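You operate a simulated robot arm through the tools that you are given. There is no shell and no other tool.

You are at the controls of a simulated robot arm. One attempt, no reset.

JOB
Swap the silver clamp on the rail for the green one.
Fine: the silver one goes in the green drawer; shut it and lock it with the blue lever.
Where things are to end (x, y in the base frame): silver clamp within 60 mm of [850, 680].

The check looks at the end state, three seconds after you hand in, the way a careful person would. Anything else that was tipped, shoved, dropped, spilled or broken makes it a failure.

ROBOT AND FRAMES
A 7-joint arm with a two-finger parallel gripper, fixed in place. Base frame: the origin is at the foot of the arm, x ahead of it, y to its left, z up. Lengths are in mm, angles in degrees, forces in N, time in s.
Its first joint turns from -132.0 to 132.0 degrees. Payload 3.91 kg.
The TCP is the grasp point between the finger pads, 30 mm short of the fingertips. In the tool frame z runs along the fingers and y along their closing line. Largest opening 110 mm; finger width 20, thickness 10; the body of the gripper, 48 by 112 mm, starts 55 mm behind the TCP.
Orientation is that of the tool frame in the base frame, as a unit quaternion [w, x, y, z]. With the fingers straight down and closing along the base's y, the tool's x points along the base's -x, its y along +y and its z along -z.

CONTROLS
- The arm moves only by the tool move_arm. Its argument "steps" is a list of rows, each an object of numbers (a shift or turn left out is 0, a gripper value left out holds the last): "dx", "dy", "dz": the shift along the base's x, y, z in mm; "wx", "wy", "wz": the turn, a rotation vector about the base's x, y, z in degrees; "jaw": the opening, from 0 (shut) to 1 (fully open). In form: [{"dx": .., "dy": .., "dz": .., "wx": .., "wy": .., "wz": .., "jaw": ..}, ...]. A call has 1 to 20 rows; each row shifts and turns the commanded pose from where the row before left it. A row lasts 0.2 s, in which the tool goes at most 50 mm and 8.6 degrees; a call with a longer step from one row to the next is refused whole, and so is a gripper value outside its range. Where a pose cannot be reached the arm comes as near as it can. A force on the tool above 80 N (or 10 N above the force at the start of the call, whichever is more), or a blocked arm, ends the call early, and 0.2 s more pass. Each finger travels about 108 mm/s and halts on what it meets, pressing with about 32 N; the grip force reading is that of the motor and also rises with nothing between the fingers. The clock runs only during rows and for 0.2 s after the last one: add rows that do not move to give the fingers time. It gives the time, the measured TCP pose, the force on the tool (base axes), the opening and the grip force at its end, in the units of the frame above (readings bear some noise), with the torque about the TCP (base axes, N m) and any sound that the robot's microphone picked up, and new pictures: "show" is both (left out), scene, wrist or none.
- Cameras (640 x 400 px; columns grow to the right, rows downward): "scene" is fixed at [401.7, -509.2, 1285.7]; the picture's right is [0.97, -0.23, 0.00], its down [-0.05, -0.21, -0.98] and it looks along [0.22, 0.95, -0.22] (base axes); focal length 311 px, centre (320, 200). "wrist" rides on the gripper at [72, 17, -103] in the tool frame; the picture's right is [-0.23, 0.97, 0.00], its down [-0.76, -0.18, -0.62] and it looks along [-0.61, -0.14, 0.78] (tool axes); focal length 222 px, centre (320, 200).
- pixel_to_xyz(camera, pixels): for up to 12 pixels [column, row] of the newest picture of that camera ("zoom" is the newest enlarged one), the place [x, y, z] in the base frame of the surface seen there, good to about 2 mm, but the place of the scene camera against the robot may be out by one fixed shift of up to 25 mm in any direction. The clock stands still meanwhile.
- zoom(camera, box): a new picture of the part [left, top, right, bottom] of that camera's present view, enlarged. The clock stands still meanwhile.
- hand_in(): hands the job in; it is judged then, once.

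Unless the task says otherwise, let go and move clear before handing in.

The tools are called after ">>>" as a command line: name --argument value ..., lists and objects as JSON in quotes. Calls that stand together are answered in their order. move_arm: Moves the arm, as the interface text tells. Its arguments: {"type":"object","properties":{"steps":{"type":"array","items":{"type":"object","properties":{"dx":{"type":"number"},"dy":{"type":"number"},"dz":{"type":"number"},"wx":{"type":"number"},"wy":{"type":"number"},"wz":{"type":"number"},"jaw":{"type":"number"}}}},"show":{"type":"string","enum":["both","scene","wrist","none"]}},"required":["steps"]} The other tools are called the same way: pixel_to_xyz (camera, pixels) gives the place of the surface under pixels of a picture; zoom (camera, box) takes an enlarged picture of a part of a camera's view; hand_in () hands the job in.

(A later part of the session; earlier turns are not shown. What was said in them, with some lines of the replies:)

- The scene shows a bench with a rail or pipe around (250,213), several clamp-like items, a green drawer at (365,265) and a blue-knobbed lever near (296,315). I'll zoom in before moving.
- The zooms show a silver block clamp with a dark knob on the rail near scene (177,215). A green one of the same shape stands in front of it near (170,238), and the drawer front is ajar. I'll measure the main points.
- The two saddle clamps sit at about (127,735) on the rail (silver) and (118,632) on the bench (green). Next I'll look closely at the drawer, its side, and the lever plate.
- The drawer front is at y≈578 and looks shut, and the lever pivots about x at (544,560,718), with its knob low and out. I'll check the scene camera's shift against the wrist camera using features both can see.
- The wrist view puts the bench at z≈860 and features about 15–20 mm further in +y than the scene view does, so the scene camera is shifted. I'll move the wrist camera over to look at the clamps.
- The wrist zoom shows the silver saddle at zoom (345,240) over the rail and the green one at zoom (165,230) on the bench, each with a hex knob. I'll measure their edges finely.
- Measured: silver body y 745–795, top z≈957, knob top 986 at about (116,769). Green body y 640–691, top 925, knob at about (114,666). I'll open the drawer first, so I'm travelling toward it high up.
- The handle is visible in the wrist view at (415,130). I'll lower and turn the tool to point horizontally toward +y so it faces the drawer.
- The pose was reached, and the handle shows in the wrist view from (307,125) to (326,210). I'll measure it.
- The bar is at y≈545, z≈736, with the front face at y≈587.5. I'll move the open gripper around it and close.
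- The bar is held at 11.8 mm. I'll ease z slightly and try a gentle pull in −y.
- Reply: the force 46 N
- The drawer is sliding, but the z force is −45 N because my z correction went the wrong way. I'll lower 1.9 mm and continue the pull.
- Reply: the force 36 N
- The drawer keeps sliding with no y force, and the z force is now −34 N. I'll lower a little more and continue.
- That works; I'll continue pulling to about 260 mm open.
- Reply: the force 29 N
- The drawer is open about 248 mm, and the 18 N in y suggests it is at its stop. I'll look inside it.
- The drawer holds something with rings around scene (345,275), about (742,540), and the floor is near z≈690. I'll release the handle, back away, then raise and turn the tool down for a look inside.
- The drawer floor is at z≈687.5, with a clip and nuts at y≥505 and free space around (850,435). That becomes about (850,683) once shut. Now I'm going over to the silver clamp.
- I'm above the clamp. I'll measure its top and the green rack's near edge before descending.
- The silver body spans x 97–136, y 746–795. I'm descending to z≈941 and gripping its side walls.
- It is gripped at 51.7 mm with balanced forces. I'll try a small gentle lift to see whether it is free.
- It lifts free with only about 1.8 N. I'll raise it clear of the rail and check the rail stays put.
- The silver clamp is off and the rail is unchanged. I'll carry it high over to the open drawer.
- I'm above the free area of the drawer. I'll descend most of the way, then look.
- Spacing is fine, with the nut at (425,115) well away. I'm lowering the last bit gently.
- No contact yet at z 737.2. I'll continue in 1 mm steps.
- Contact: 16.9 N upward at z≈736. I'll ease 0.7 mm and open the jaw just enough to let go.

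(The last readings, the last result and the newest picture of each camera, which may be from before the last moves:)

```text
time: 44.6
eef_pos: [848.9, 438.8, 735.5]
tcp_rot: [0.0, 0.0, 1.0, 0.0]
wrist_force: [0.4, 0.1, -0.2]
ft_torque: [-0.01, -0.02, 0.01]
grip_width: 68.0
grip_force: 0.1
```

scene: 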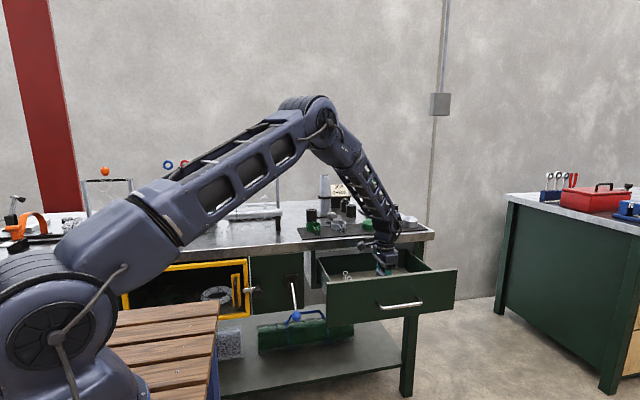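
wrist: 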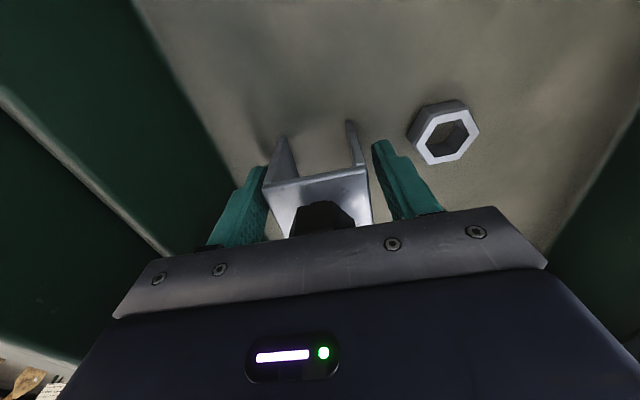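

The clamp is standing free between the open fingers. I'll rise straight up out of the drawer.

>>> move_arm --steps '[{"dz": 10}, {"dz": 20}, {"dz": 35}, {"dz": 40}, {"dz": 40}, {"dz": 40}, {"dz": 40}, {"dz": 40}, {"dz": 40}, {"dx": -40, "dy": -20}, {"dx": -40, "dy": -20}, {"dx": -40, "dy": -20}, {}]'

```text
time: 47.4
eef_pos: [727.9, 378.4, 1040.0]
tcp_rot: [0.001, 0.001, 1.0, 0.0]
wrist_force: [0.7, -0.5, -0.9]
ft_torque: [-0.02, -0.01, 0.01]
grip_width: 68.1
grip_force: 0.1
```

scene: 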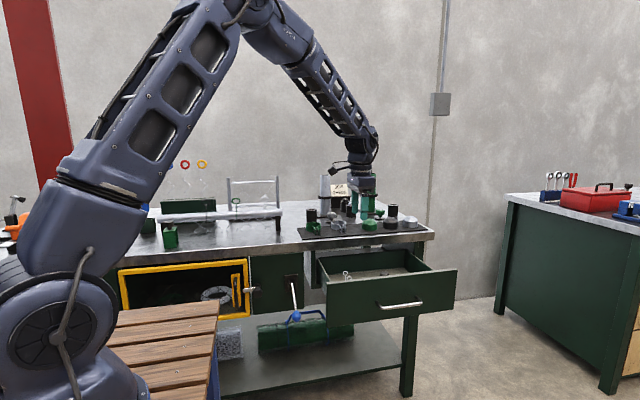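
wrist: 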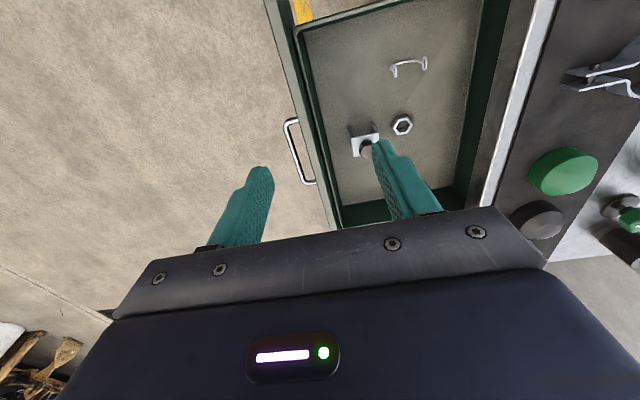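

The silver clamp stands upright in the drawer near (365,145) in the wrist view. Now I'll return to the handle with the tool horizontal by the reverse path.

>>> move_arm --steps '[{"wx": 7.5, "dx": 9, "dy": -15, "dz": 5}, {"wx": 7.5, "dx": 9, "dy": -15}, {"wx": 7.5, "dx": 9, "dy": -15}, {"wx": 7.5, "dx": 9, "dy": -15}, {"wx": 7.5, "dx": 9, "dy": -15}, {"wx": 7.5, "dx": 9, "dy": -15}, {"wx": 7.5, "dx": 9, "dy": -15}, {"wx": 7.5, "dx": 9, "dy": -15}, {"wx": 7.5, "dx": 10, "dy": -15}, {"wx": 7.5, "dx": 10, "dy": -15}, {"wx": 7.5, "dx": 10, "dy": -15}, {"wx": 7.5, "dx": 10, "dy": -15}, {}]' --show "none"

>>> move_arm --steps '[{"dz": -40}, {"dz": -40}, {"dz": -40}, {"dz": -40}, {"dz": -40}, {"dz": -40}, {"dz": -40}, {"dz": -30}, {}]'

```text
time: 50.2
eef_pos: [840.0, 198.4, 1046.3]
tcp_rot: [0.0, -0.001, 0.706, 0.708]
wrist_force: [-0.5, 0.3, 0.1]
ft_torque: [-0.02, -0.01, 0.02]
grip_width: 68.4
grip_force: 0.0
```

```text
time: 52.2
eef_pos: [839.8, 196.1, 733.9]
tcp_rot: [0.0, 0.0, 0.707, 0.707]
wrist_force: [-0.2, 0.0, 0.6]
ft_torque: [0.01, 0.0, 0.03]
grip_width: 68.2
grip_force: 0.1
```

scene: 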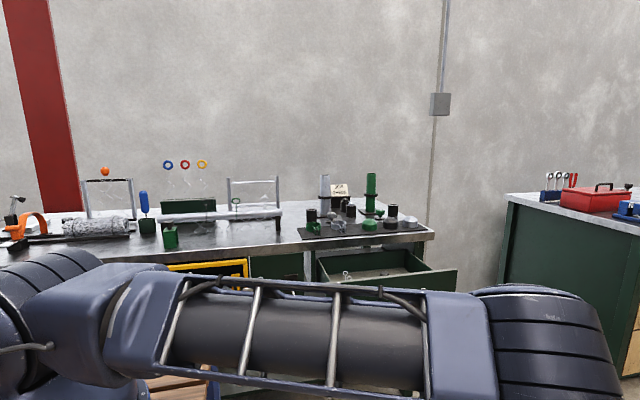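
wrist: 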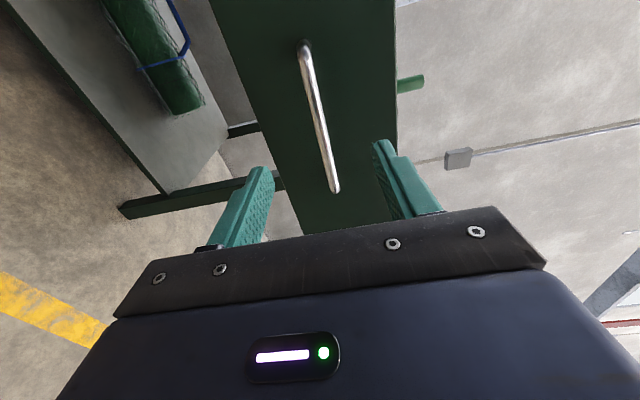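

The handle sits between the fingers as expected. I'm moving in and gripping it.

>>> move_arm --steps '[{"dy": 35, "dz": 0.8}, {"dy": 35}, {"dy": 27}, {}, {"jaw": 0.25}, {"jaw": 0}, {}, {}]'

```text
time: 54.0
eef_pos: [839.8, 294.6, 734.1]
tcp_rot: [-0.001, 0.001, 0.708, 0.706]
wrist_force: [1.9, 5.1, -15.1]
ft_torque: [-0.09, -0.14, -0.56]
grip_width: 12.0
grip_force: 45.0
```

scene: 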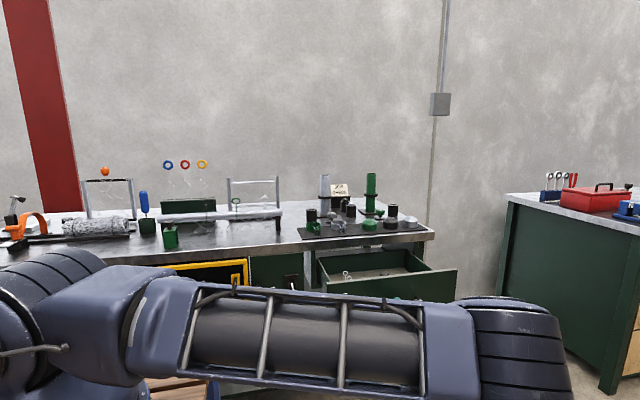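
wrist: 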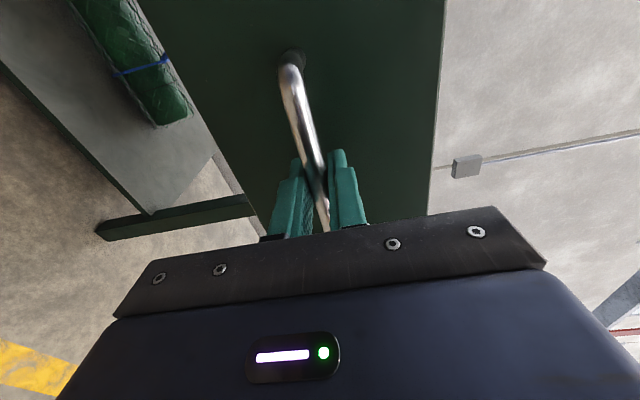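

The bar is gripped. I'm pushing the drawer in smoothly, ramping the speed so the clamp doesn't slide.

>>> move_arm --steps '[{"dy": 2, "dz": -0.5}, {"dy": 4}, {"dy": 6}, {"dy": 9}, {"dy": 12}, {"dy": 12}, {"dy": 12}, {"dy": 12}, {"dy": 12}, {"dy": 12}, {"dy": 12}, {"dy": 12}, {"dy": 10}, {"dy": 8}, {"dy": 5}, {"dy": 2}, {}]'

```text
time: 57.6
eef_pos: [839.8, 438.1, 735.3]
tcp_rot: [-0.001, 0.001, 0.708, 0.706]
wrist_force: [-14.2, 1.5, -27.5]
ft_torque: [-0.11, -0.14, 0.12]
grip_width: 11.4
grip_force: 44.6
```

scene: 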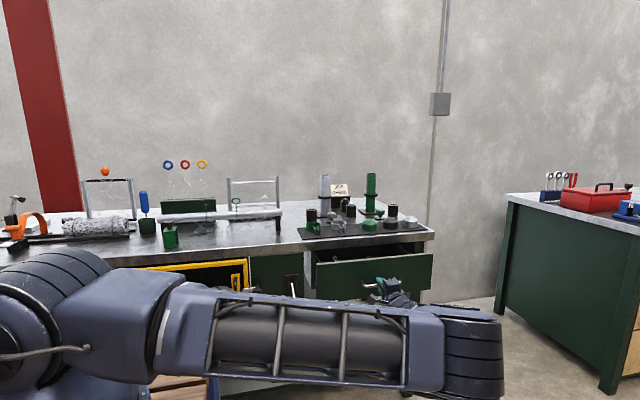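
wrist: 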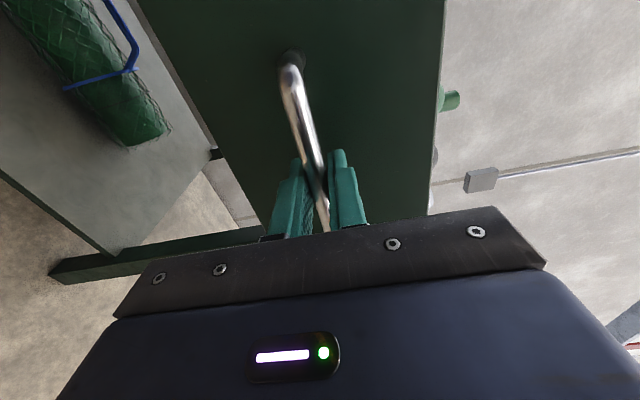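

It is sliding well and now reads y≈438. I'll push the remaining 105 mm, slowing at the end.

>>> move_arm --steps '[{"dy": 3, "dz": -1, "dx": -0.4}, {"dy": 6}, {"dy": 10}, {"dy": 12}, {"dy": 12}, {"dy": 12}, {"dy": 12}, {"dy": 12}, {"dy": 10}, {"dy": 7}, {"dy": 4}, {"dy": 3}, {"dy": 2}, {}]'

```text
time: 60.6
eef_pos: [840.2, 541.9, 734.4]
tcp_rot: [0.001, 0.0, 0.707, 0.707]
wrist_force: [-2.4, 4.2, -8.1]
ft_torque: [0.0, -0.07, 0.33]
grip_width: 11.8
grip_force: 44.8
```

scene: 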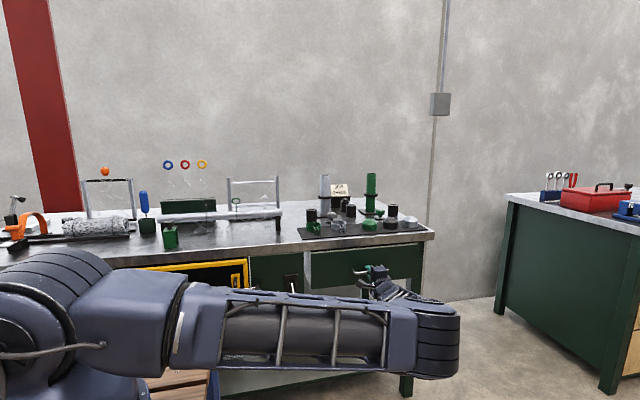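
wrist: 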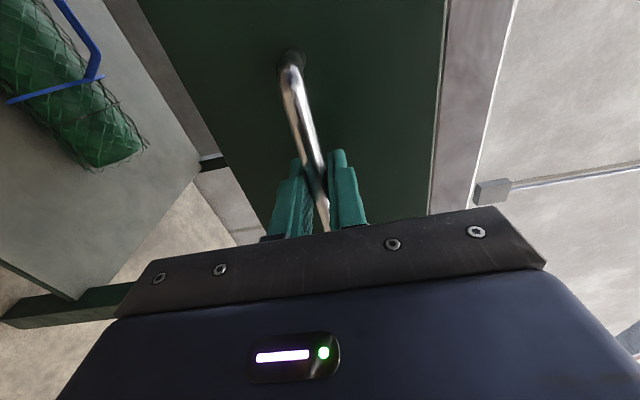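

y is 541.9, about where it started (542.7), and there is no resistance yet. I'll nudge gently until it meets its closed stop.

>>> move_arm --steps '[{"dy": 1}, {"dy": 1}, {"dy": 1}, {}]' --show "none"

```text
time: 61.6
eef_pos: [841.0, 545.0, 734.8]
tcp_rot: [-0.001, -0.001, 0.707, 0.707]
wrist_force: [1.1, -0.3, -4.0]
ft_torque: [-0.01, -0.05, -0.03]
grip_width: 11.7
grip_force: 45.3
```

>>> move_arm --steps '[{"dy": 1}, {"dy": 1}, {"dy": 1}, {}]' --show "wrist"

```text
time: 62.6
eef_pos: [840.9, 546.2, 734.9]
tcp_rot: [0.001, 0.001, 0.707, 0.707]
wrist_force: [-6.3, -36.5, -4.8]
ft_torque: [0.0, -0.02, 0.01]
grip_width: 11.8
grip_force: 45.2
```

wrist: 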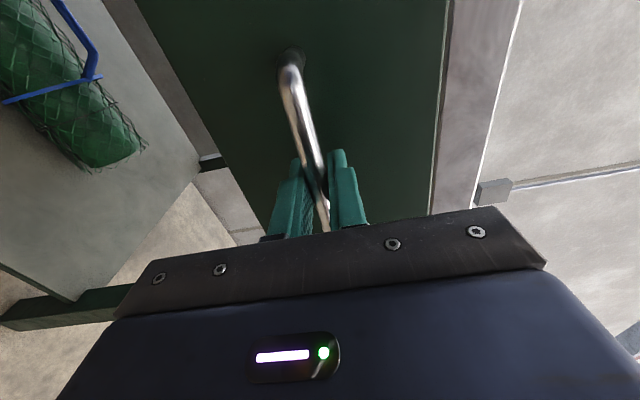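

It is fully shut, with the stop reached at −36 N in y. I'll relax, release and back off, then look at the lever.

>>> move_arm --steps '[{"dy": -1.5}, {"jaw": 0.4}, {}, {}, {"dy": -25}, {"dy": -35}, {"dy": -40}, {"dy": -40, "dx": -20}, {"dx": -40, "dy": -10}, {"dx": -40}, {"dx": -40}, {"dx": -40}, {"dx": -40}, {"dx": -40}, {"dx": -40}, {"dx": -40}, {}]'

```text
time: 66.2
eef_pos: [499.2, 394.2, 735.6]
tcp_rot: [0.0, 0.001, 0.707, 0.707]
wrist_force: [-0.9, 0.3, 0.2]
ft_torque: [0.0, -0.01, 0.03]
grip_width: 44.0
grip_force: 0.1
```

scene: 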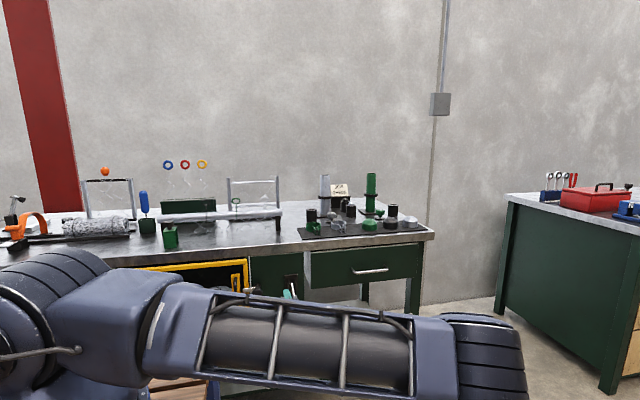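
wrist: 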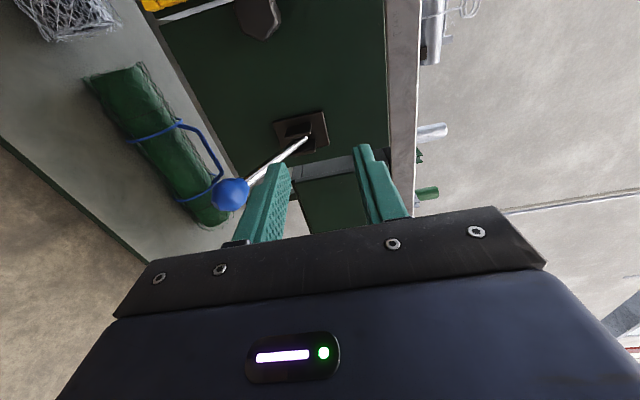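

The lever with its blue knob is clearly visible in the wrist view at (230,193), with its plate at (300,132). I'll zoom and measure.

>>> zoom --camera "wrist" --box '[190, 80, 380, 220]'

>>> pixel_to_xyz --camera "wrist" --pixels '[[230, 193], [218, 195], [243, 185], [230, 180], [255, 175], [275, 160], [295, 146], [304, 140], [285, 120], [320, 115], [215, 165], [160, 130]]'

```text
2.86 times, centred on (285, 150) of wrist
```

zoom: 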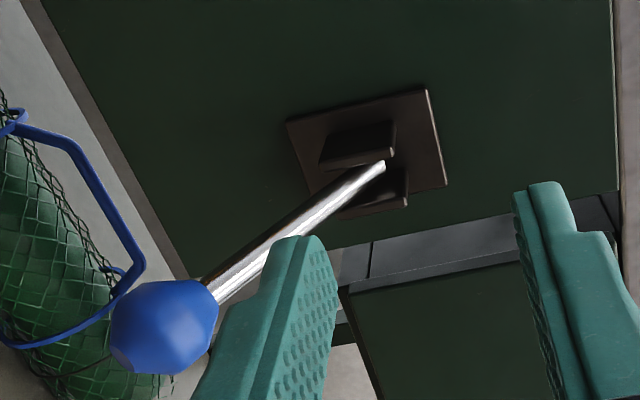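

```text
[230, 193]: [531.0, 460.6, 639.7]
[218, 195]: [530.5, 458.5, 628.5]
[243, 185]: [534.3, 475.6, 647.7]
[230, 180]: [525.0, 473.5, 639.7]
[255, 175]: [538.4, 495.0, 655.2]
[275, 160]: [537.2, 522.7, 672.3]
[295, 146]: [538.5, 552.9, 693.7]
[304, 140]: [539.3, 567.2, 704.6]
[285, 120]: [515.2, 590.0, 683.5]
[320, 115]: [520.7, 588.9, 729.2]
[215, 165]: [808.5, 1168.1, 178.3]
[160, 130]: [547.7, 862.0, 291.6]
```

The knob centre is at about (537,470,638) and the pivot at about (539,573,707), so the lever swings up and down about x. It was down while the drawer moved freely, so up should be the lock. I'll cage the knob between the jaws.

>>> move_arm --steps '[{"dy": -20, "jaw": 0.6}, {"dx": 19, "dz": -30}, {"dx": 19, "dz": -35}, {"dz": -30}, {}, {"dy": 30}, {"dy": 30}, {"dy": 25}, {"jaw": 0.42}, {}]'

```text
time: 68.4
eef_pos: [536.7, 461.4, 639.0]
tcp_rot: [-0.001, 0.001, 0.707, 0.708]
wrist_force: [-2.5, -2.2, -5.8]
ft_torque: [-0.09, 0.09, 0.02]
grip_width: 49.6
grip_force: 3.2
```

scene: 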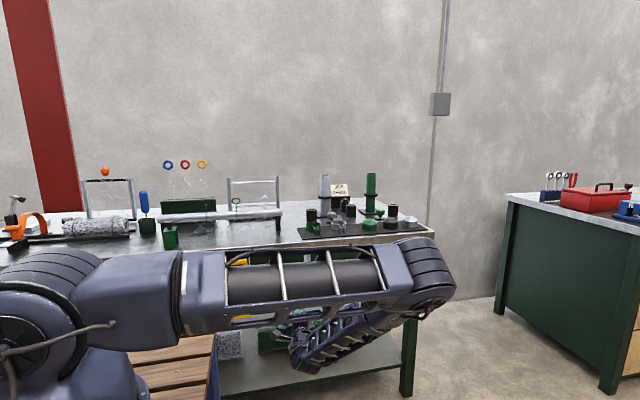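
wrist: 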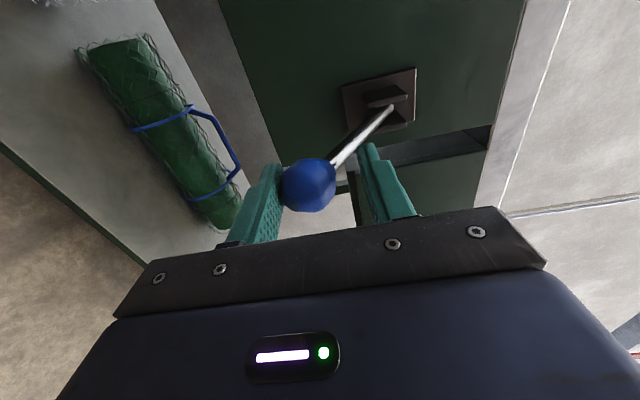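

The cage is snug around the knob. I'm swinging the lever up along its arc, the first part to horizontal.

>>> move_arm --steps '[{"jaw": 0.48}, {"dy": -4, "dz": 7}, {"dy": -4, "dz": 7}, {"dy": -4, "dz": 7}, {"dy": -3, "dz": 7}, {"dy": -2.5, "dz": 10}, {"dy": -2, "dz": 10}, {}]'

```text
time: 70.2
eef_pos: [536.9, 441.3, 687.8]
tcp_rot: [0.0, 0.0, 0.707, 0.707]
wrist_force: [-0.2, 1.0, -2.7]
ft_torque: [0.01, 0.04, 0.0]
grip_width: 53.9
grip_force: 1.7
```

scene: 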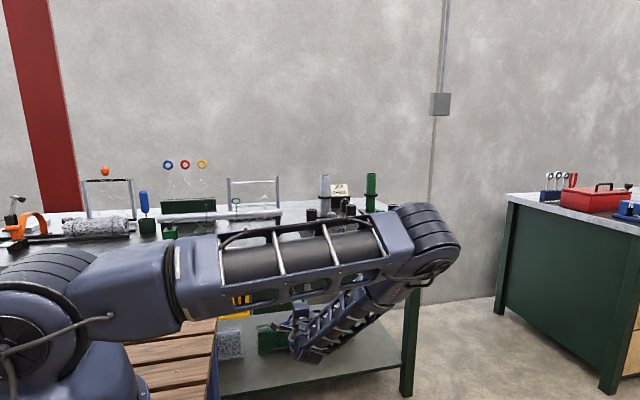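
wrist: 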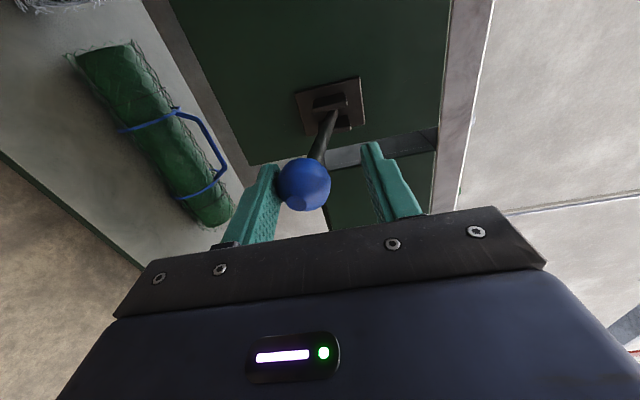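

The lever swings freely with the knob. I'm continuing up past horizontal.

>>> move_arm --steps '[{"dy": -2, "dz": 10}, {"dy": -1, "dz": 10}, {"dz": 10}, {"dy": 1, "dz": 10}, {"dy": 2, "dz": 10}, {"dy": 3, "dz": 10}, {"dy": 4, "dz": 10}, {}]'

```text
time: 72.0
eef_pos: [537.9, 449.7, 758.1]
tcp_rot: [0.0, 0.0, 0.707, 0.707]
wrist_force: [-1.4, 0.6, 2.0]
ft_torque: [0.04, -0.04, -0.01]
grip_width: 53.7
grip_force: 1.6
```

scene: 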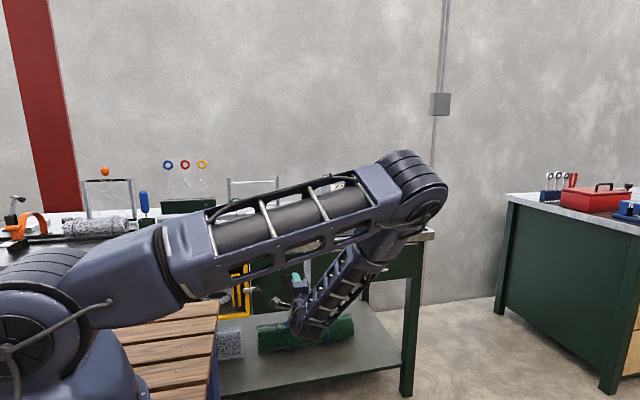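
wrist: 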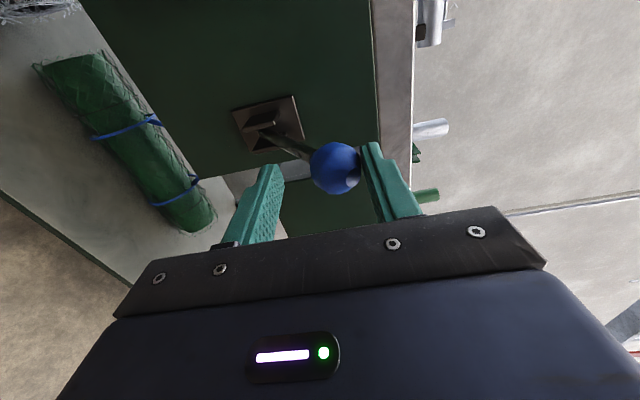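

The knob has moved up against the upper finger, as if the lever went over-centre by itself. I'll follow it further up to find its end stop.

>>> move_arm --steps '[{"dy": 4, "dz": 8}, {"dy": 5, "dz": 8}, {"dy": 5, "dz": 8}, {}]' --show "wrist"

>>> pixel_to_xyz --camera "wrist" --pixels '[[335, 165], [320, 165], [350, 165], [335, 150], [300, 145], [285, 140]]'

```text
time: 73.0
eef_pos: [539.1, 460.5, 779.9]
tcp_rot: [0.0, 0.002, 0.708, 0.706]
wrist_force: [-2.8, -34.1, -22.3]
ft_torque: [-1.75, 0.15, 0.01]
grip_width: 63.8
grip_force: 10.7
```

wrist: 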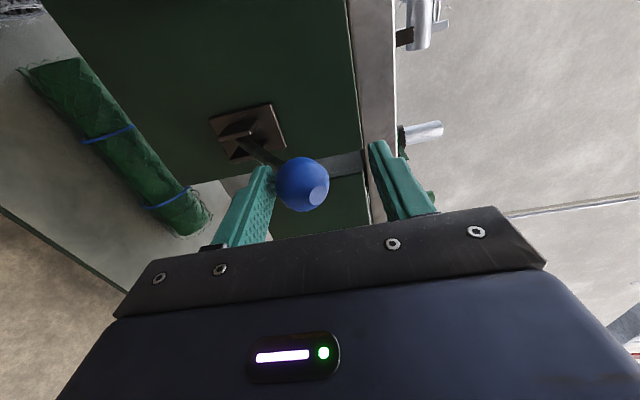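

```text
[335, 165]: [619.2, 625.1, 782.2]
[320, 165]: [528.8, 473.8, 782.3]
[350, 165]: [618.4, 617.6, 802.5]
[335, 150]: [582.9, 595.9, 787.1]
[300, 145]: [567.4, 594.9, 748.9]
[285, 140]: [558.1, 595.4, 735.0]
```

The forces (−34 y, −22 z) show the lever is at its upper stop, with the knob resting on the lower finger. I'll back off slightly and see if it stays up.

>>> move_arm --steps '[{"dz": -6, "dy": -4}, {"jaw": 0.6, "dy": -3, "dz": -3}, {}]' --show "wrist"

>>> pixel_to_xyz --camera "wrist" --pixels '[[305, 180], [290, 180], [315, 175], [270, 150], [300, 165], [320, 170]]'

```text
time: 73.8
eef_pos: [537.7, 456.6, 772.9]
tcp_rot: [0.0, 0.0, 0.706, 0.708]
wrist_force: [0.7, -0.5, 0.8]
ft_torque: [-0.01, 0.01, 0.02]
grip_width: 66.1
grip_force: 0.1
```

wrist: 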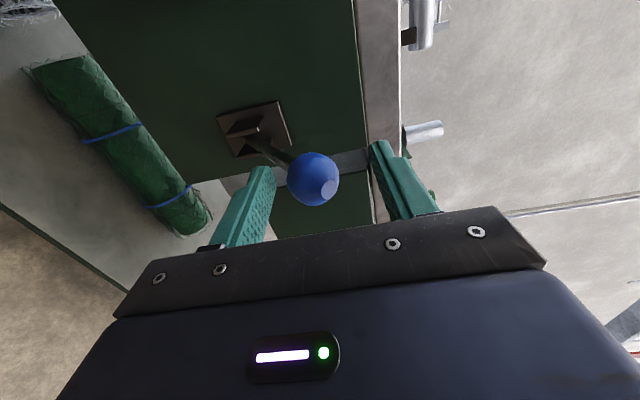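

```text
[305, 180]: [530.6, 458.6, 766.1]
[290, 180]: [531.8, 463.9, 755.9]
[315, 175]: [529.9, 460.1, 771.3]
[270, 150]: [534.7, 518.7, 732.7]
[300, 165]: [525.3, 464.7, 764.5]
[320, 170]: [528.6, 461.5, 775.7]
```

The lever stays up by itself, with the knob near (538,465,768). I'll back out and then test the lock with a small pull on the handle.

>>> move_arm --steps '[{"dy": -30}, {"dy": -30}, {"dy": -20}, {"dx": 40}, {"dx": 40}, {"dx": 40, "dz": -10}, {"dx": 40, "dz": -10}, {"dx": 40, "dz": -18}, {"dx": 40}, {"dx": 40}, {"dx": 22}, {}]'

```text
time: 76.4
eef_pos: [841.0, 372.9, 733.8]
tcp_rot: [0.0, -0.001, 0.707, 0.707]
wrist_force: [0.2, 1.7, -0.5]
ft_torque: [-0.03, -0.01, -0.01]
grip_width: 65.8
grip_force: 0.0
```

scene: 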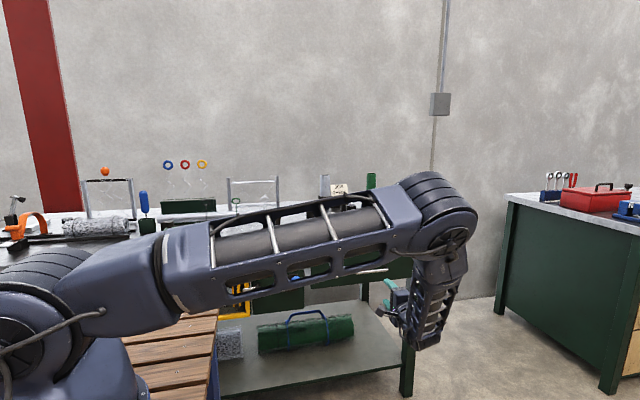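
wrist: 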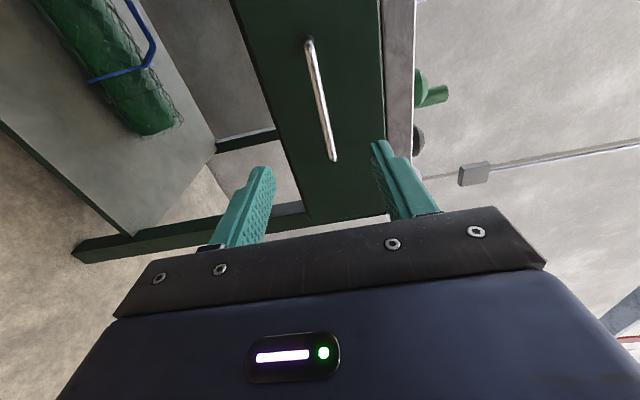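

>>> move_arm --steps '[{"dy": 35}, {"dy": 35}, {"dy": 35}, {"dy": 35}, {"dy": 30, "dz": 0.8}, {}, {"jaw": 0.25}, {"jaw": 0}, {}, {}]' --show "wrist"

>>> move_arm --steps '[{"dy": -1}, {"dy": -1}, {}]' --show "none"

```text
time: 78.6
eef_pos: [840.2, 546.3, 734.8]
tcp_rot: [0.001, 0.0, 0.708, 0.706]
wrist_force: [1.6, 4.8, -3.5]
ft_torque: [-0.02, -0.04, -0.17]
grip_width: 11.5
grip_force: 45.4
```

wrist: 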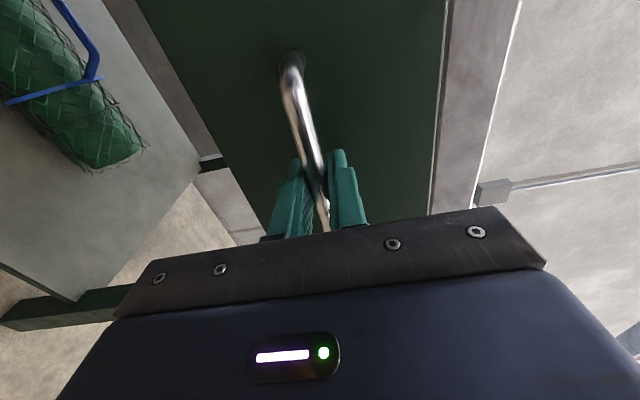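

```text
time: 79.4
eef_pos: [839.0, 545.1, 734.9]
tcp_rot: [-0.001, 0.001, 0.707, 0.707]
wrist_force: [10.8, 35.5, -10.3]
ft_torque: [-0.01, -0.11, -0.13]
grip_width: 11.7
grip_force: 44.8
```

The drawer now resists at 35 N for under 2 mm of pull, where it slid freely before, so it is locked. I'll relax, release and back away.

>>> move_arm --steps '[{"dy": 1.8}, {"jaw": 0.5}, {}, {}, {"dy": -30}, {"dy": -40}, {"dy": -40}, {"dy": -40}, {"dy": -40}, {"dy": -40}, {"dy": -40}, {"dz": 40, "dy": -30}, {"dz": 45, "dy": -20}, {"dz": 45, "dy": -20}, {"dz": 45}, {"dz": 45}, {"dz": 45}, {"dz": 45}, {}]'

```text
time: 83.4
eef_pos: [839.7, 205.7, 1046.7]
tcp_rot: [0.0, 0.0, 0.708, 0.707]
wrist_force: [0.4, -0.7, 0.7]
ft_torque: [-0.01, 0.01, -0.03]
grip_width: 54.9
grip_force: 0.1
```

scene: 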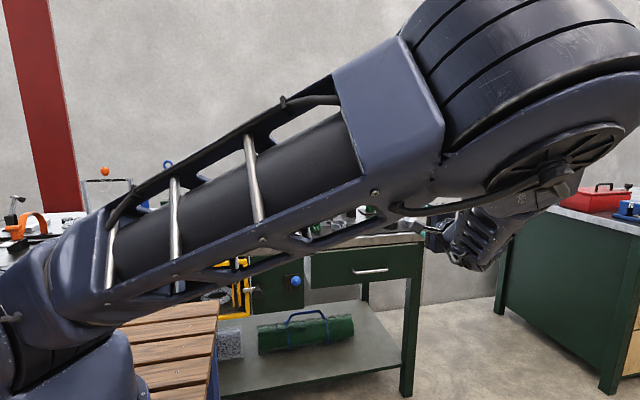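
wrist: 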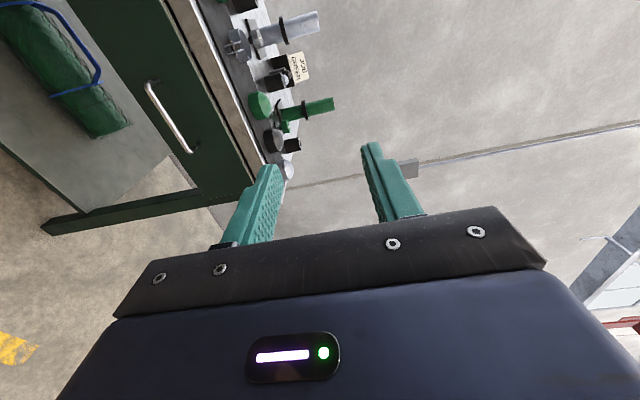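

The lever knob shows up at (296,282) and the drawer is shut. I'll turn the tool down and travel to the green clamp.

>>> move_arm --steps '[{"wx": -7.5, "dx": -10, "dz": 8, "dy": 15}, {"wx": -7.5, "dx": -10, "dz": 8, "dy": 15}, {"wx": -7.5, "dx": -10, "dz": 8, "dy": 15}, {"wx": -7.5, "dx": -10, "dz": 8, "dy": 15}, {"wx": -7.5, "dx": -10, "dz": 8, "dy": 15}, {"wx": -7.5, "dx": -10, "dz": 8, "dy": 15}, {"wx": -7.5, "dx": -10, "dz": 8, "dy": 15}, {"wx": -7.5, "dx": -10, "dy": 15}, {"wx": -7.5, "dx": -10, "dy": 15}, {"wx": -7.5, "dx": -10, "dy": 15}, {"wx": -7.5, "dx": -10, "dy": 15}, {"wx": -7.5, "dx": -10, "dy": 15}, {}, {}]' --show "none"

>>> move_arm --steps '[{"dx": -38, "dy": 17}, {"dx": -38, "dy": 17}, {"dx": -38, "dy": 17}, {"dx": -38, "dy": 17}, {"dx": -38, "dy": 17}, {"dx": -38, "dy": 17}, {"dx": -38, "dy": 17}, {"dx": -38, "dy": 17}, {"dx": -38, "dy": 17}, {"dx": -38, "dy": 17}, {"dx": -38, "dy": 17}, {"dx": -38, "dy": 17}, {"dx": -38, "dy": 17}, {"dx": -38, "dy": 17}, {"dx": -38, "dy": 17}, {"dx": -35, "dy": 25, "jaw": 1}, {}, {}]'

```text
time: 86.4
eef_pos: [720.1, 385.1, 1102.1]
tcp_rot: [0.0, 0.001, 1.0, 0.0]
wrist_force: [-0.6, 0.3, 0.0]
ft_torque: [0.0, 0.03, 0.0]
grip_width: 55.0
grip_force: 0.1
```

```text
time: 90.2
eef_pos: [113.6, 666.2, 1101.5]
tcp_rot: [0.0, 0.0, 1.0, 0.001]
wrist_force: [0.2, 0.1, 0.1]
ft_torque: [-0.02, 0.0, 0.0]
grip_width: 110.0
grip_force: 0.1
```

scene: 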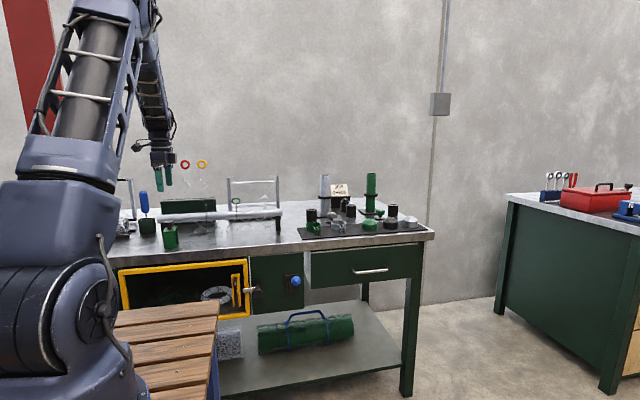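
wrist: 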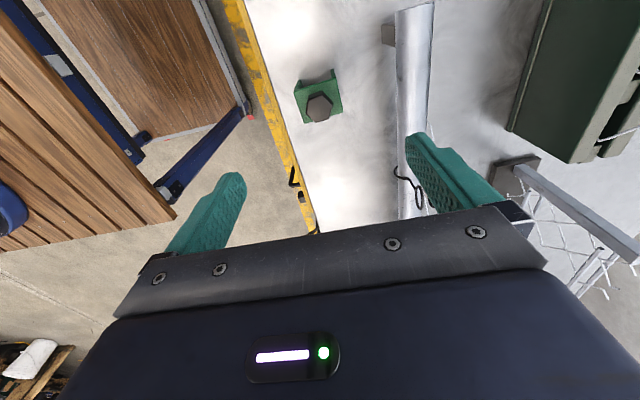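

I'm above the green clamp, seen in the wrist view at (319,105). I'll measure it exactly.

>>> zoom --camera "wrist" --box '[260, 40, 440, 200]'

>>> pixel_to_xyz --camera "wrist" --pixels '[[319, 106], [297, 90], [337, 82], [305, 118], [341, 105], [325, 72], [300, 86], [342, 100], [410, 60], [412, 130], [400, 100], [427, 100]]'

```text
2.50 times, centred on (350, 120) of wrist
```

zoom: 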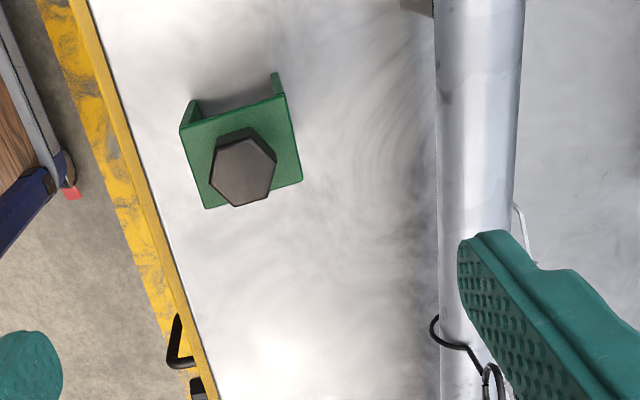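

```text
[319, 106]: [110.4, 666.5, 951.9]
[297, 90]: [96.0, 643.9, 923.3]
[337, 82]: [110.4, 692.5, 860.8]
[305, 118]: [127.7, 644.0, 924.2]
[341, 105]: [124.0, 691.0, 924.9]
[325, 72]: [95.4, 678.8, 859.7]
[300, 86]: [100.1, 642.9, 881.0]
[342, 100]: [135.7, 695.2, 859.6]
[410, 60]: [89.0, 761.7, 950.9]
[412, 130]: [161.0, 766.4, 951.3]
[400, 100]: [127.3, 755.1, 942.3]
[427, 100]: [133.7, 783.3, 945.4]
```

>>> pixel_to_xyz --camera "zoom" --pixels '[[183, 131], [284, 99], [206, 205], [299, 179], [242, 172], [215, 180], [273, 160], [484, 20], [484, 150], [478, 80]]'

```text
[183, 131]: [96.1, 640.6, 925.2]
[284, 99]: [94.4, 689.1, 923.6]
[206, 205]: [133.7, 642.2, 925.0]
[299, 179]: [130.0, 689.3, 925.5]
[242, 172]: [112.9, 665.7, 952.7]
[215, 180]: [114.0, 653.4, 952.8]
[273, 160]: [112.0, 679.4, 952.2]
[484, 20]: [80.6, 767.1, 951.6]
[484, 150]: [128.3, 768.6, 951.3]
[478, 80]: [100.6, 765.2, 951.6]
```

The green clamp is centred at (114,665.5) with no real yaw, and its top is at z 925. I'm descending to z≈909 and gripping it.

>>> move_arm --steps '[{"dx": 0.5, "dz": -40, "jaw": 0.8}, {"dz": -40}, {"dz": -40}, {"dz": -35}, {"dz": -25}, {"dz": -12}, {}, {"jaw": 0.6}, {"jaw": 0.5}, {"jaw": 0.3}, {}, {}]'

```text
time: 92.8
eef_pos: [115.2, 665.8, 909.8]
tcp_rot: [0.0, 0.0, 1.0, 0.0]
wrist_force: [0.2, -0.5, -0.1]
ft_torque: [-0.05, 0.01, 0.01]
grip_width: 51.7
grip_force: 31.7
```

scene: 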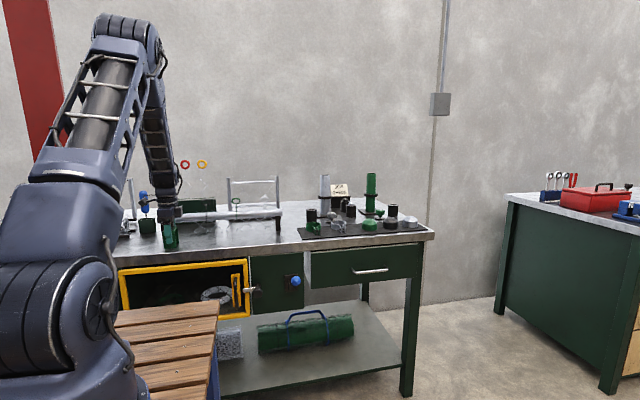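
wrist: 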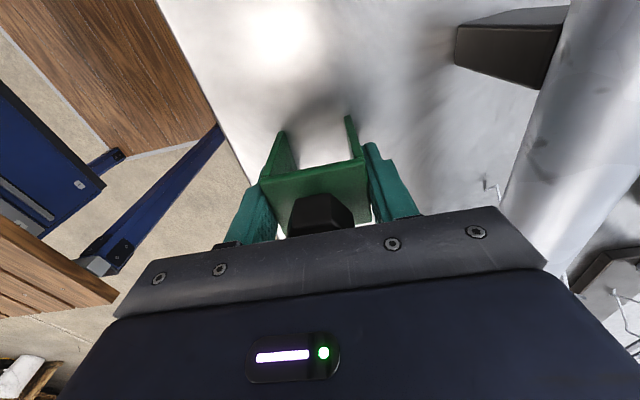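

It is gripped at 51.7 mm. I'll lift it clear and move it over the rail at y≈770.

>>> move_arm --steps '[{"dz": 5, "jaw": 0}, {"dz": 20}, {"dz": 35}, {"dz": 40}, {"dz": 40}, {"dz": 20}, {"dy": 20}, {"dy": 25}, {"dy": 25}, {"dy": 25}, {"dy": 9.5, "dx": 0.5}, {}]'

```text
time: 95.4
eef_pos: [115.1, 770.5, 1069.9]
tcp_rot: [-0.001, 0.0, 1.0, 0.0]
wrist_force: [0.3, 0.4, -1.8]
ft_torque: [0.0, 0.01, 0.0]
grip_width: 51.7
grip_force: 32.0
```

scene: 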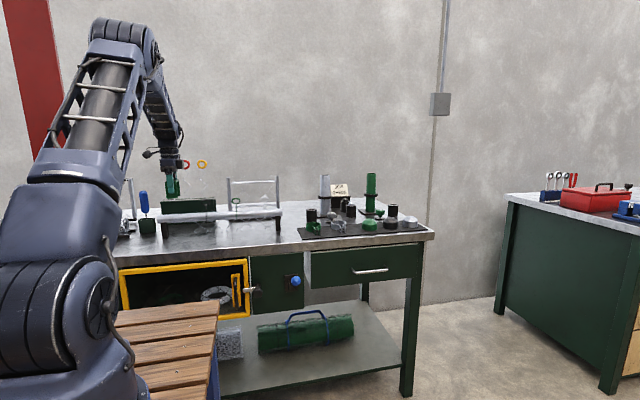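
wrist: 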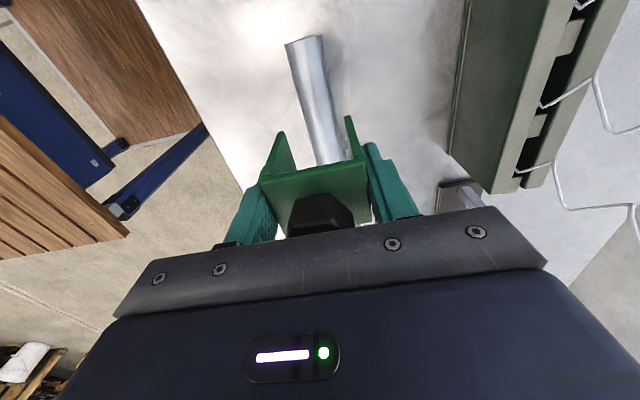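

The clamp is above the rail and lined up. I'll descend until the legs are just above the rail top and check alignment.

>>> move_arm --steps '[{"dz": -20}, {"dz": -20}, {"dz": -15}, {"dz": -8}, {}]' --show "wrist"

>>> zoom --camera "wrist" --box '[230, 20, 430, 230]'

```text
time: 96.6
eef_pos: [115.4, 769.8, 1006.5]
tcp_rot: [0.0, 0.0, 1.0, 0.0]
wrist_force: [0.0, 0.0, -2.3]
ft_torque: [0.0, -0.04, 0.01]
grip_width: 51.8
grip_force: 32.1
```

wrist: 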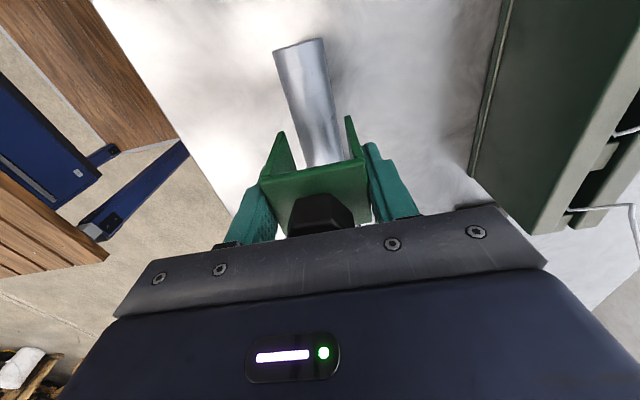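

```text
1.90 times, centred on (330, 125) of wrist
```

zoom: 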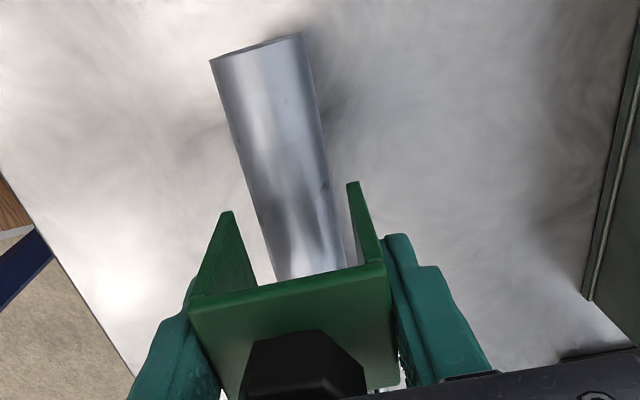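

The legs straddle the rail in view. I'm lowering in small steps while watching the force.

>>> move_arm --steps '[{"dz": -3}, {"dz": -3}, {"dz": -3}, {"dz": -3}, {"dz": -3}, {"dz": -3}, {}]' --show "wrist"

```text
time: 98.2
eef_pos: [114.6, 771.2, 987.8]
tcp_rot: [0.0, 0.001, 1.0, 0.0]
wrist_force: [-0.4, 0.5, -1.8]
ft_torque: [0.04, 0.04, 0.02]
grip_width: 51.9
grip_force: 32.2
```

wrist: 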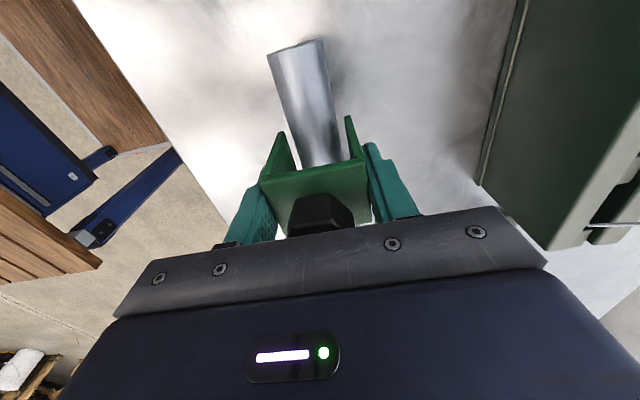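

No contact so far. I'll continue down toward about 945.

>>> move_arm --steps '[{"dz": -5}, {"dz": -5}, {"dz": -6}, {"dz": -6}, {"dz": -6}, {"dz": -6}, {"dz": -4}, {"dz": -3}, {}]' --show "wrist"

```text
time: 100.2
eef_pos: [116.5, 770.3, 947.8]
tcp_rot: [0.0, 0.0, 1.0, 0.0]
wrist_force: [0.3, -0.2, -1.3]
ft_torque: [0.02, -0.01, 0.0]
grip_width: 52.0
grip_force: 32.0
```

wrist: 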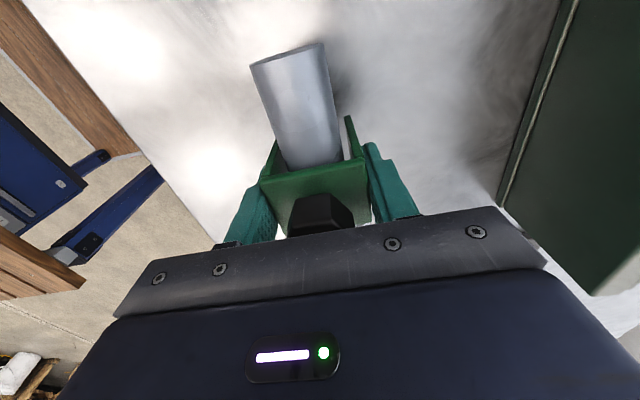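

>>> move_arm --steps '[{"dz": -1.5}, {"dz": -1.5}, {"dz": -1}, {"dz": -1}, {}]' --show "none"

```text
time: 101.4
eef_pos: [115.0, 769.9, 943.6]
tcp_rot: [0.0, -0.001, 1.0, -0.001]
wrist_force: [-0.1, -0.8, 0.4]
ft_torque: [0.0, 0.02, 0.02]
grip_width: 51.7
grip_force: 32.1
```

>>> move_arm --steps '[{"dz": -0.7}, {"dz": -0.7}, {}]' --show "none"

```text
time: 102.2
eef_pos: [116.0, 770.5, 942.2]
tcp_rot: [0.0, 0.0, 1.0, 0.001]
wrist_force: [1.5, 3.5, 15.2]
ft_torque: [-0.06, 0.03, -0.01]
grip_width: 51.5
grip_force: 32.3
```

It is seated, with 15 N upward at z≈942. I'll ease up slightly and release.

>>> move_arm --steps '[{"dz": 0.6}, {}, {"jaw": 0.55}, {"jaw": 0.7}, {}, {"dz": 10}, {"dz": 20}, {"dz": 35}, {"dz": 40}, {"dz": 45}, {"dz": 45}, {}]'

```text
time: 104.8
eef_pos: [115.5, 769.9, 1136.5]
tcp_rot: [0.0, -0.001, 1.0, 0.001]
wrist_force: [-0.3, 0.4, -0.1]
ft_torque: [-0.03, -0.01, -0.03]
grip_width: 77.0
grip_force: 0.1
```

scene: 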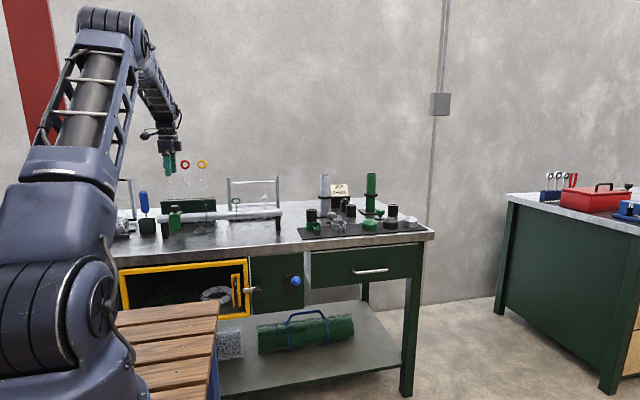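
wrist: 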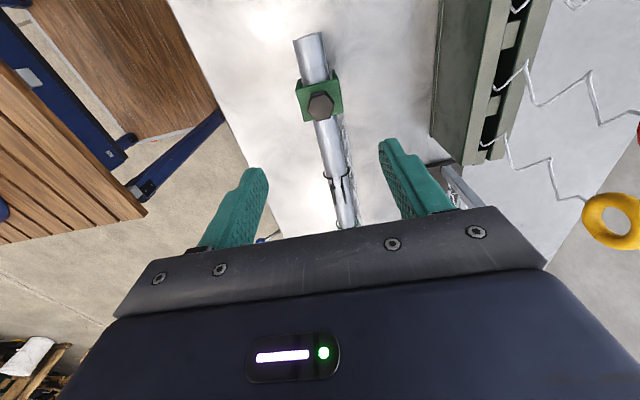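

The green clamp is on the rail at scene (175,215). I'll move the arm clear and inspect the final state, including the lever and drawer.

>>> move_arm --steps '[{"dz": 40, "dy": -20}, {"dz": 30, "dy": -40, "dx": 20}, {"dy": -40, "dx": 25}, {"dy": -40, "dx": 25}, {"dy": -30, "dx": 25}, {}]'

>>> zoom --camera "scene" --box '[110, 180, 290, 300]'

>>> zoom --camera "scene" --box '[240, 230, 440, 350]'

>>> pixel_to_xyz --camera "scene" --pixels '[[296, 281], [340, 270], [340, 255], [175, 208], [173, 218], [260, 213], [181, 218]]'

```text
refused: row 2 steps farther than a row can; nothing moved
```

```text
3.33 times, centred on (200, 240) of scene
```

zoom: 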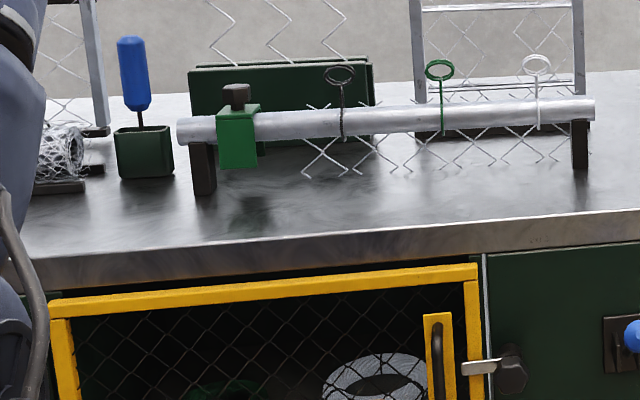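

```text
3.20 times, centred on (340, 290) of scene
```

zoom: 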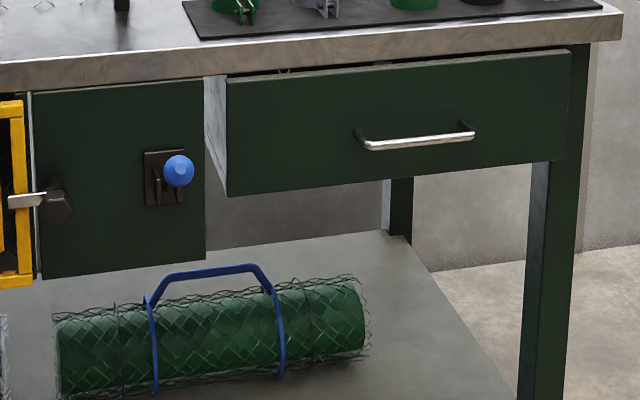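

```text
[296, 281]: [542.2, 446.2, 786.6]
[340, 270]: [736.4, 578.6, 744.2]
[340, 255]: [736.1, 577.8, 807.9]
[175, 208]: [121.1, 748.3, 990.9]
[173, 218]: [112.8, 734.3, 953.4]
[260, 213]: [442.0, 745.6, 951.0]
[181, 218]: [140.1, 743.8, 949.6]
```

The green clamp is seated on the rail, the drawer front is at its original y≈578 and the lever is up. One row of my retreat was too long, so I'll redo it shorter.

>>> move_arm --steps '[{"dz": 40, "dy": -20}, {"dz": 20, "dy": -30, "dx": 15}, {"dy": -35, "dx": 25}, {"dy": -35, "dx": 25}, {"dy": -30, "dx": 25}, {}]'

```text
time: 106.2
eef_pos: [206.3, 620.0, 1197.3]
tcp_rot: [0.0, 0.0, 1.0, 0.0]
wrist_force: [-0.6, -0.2, -0.1]
ft_torque: [-0.02, 0.02, 0.02]
grip_width: 76.9
grip_force: 0.1
```

scene: 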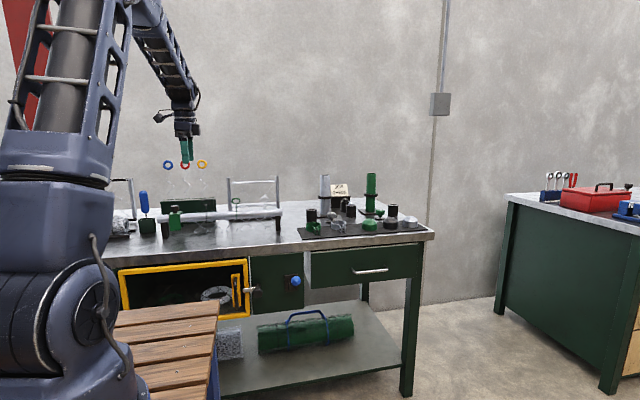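
wrist: 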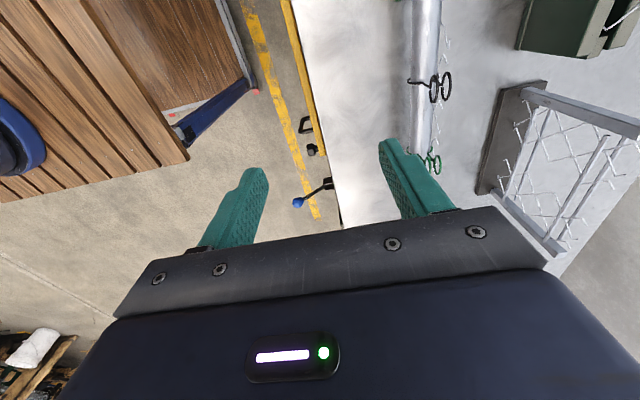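

The arm is clear. The green clamp is on the rail at (175,215), the drawer at (365,265) is shut, the blue lever at (296,281) is up, and nothing else has moved. I'm handing in.

>>> hand_in

```text
The job is handed in.
```

The clamps are swapped and the job is handed in; I haven't seen the check's verdict.

- **Green clamp:** it sits on the rail where the silver one was, at about (116, 770). It took 15 N when seated and I let go cleanly.
- **Silver clamp:** it was upright in the green drawer when I let go. With the drawer shut it should be at about (849, 690), roughly 10 mm from the target. I worked that out from the drawer's travel, because it can't be seen once shut.
- **Drawer and lever:** I pushed the drawer to its closed stop and raised the blue lever to its upper stop, where it stayed. A test pull of under 2 mm on the handle then met 35 N, where the drawer had slid freely before, so it is locked.

In the last pictures nothing else on the bench looked moved or tipped. The arm is clear of the work.
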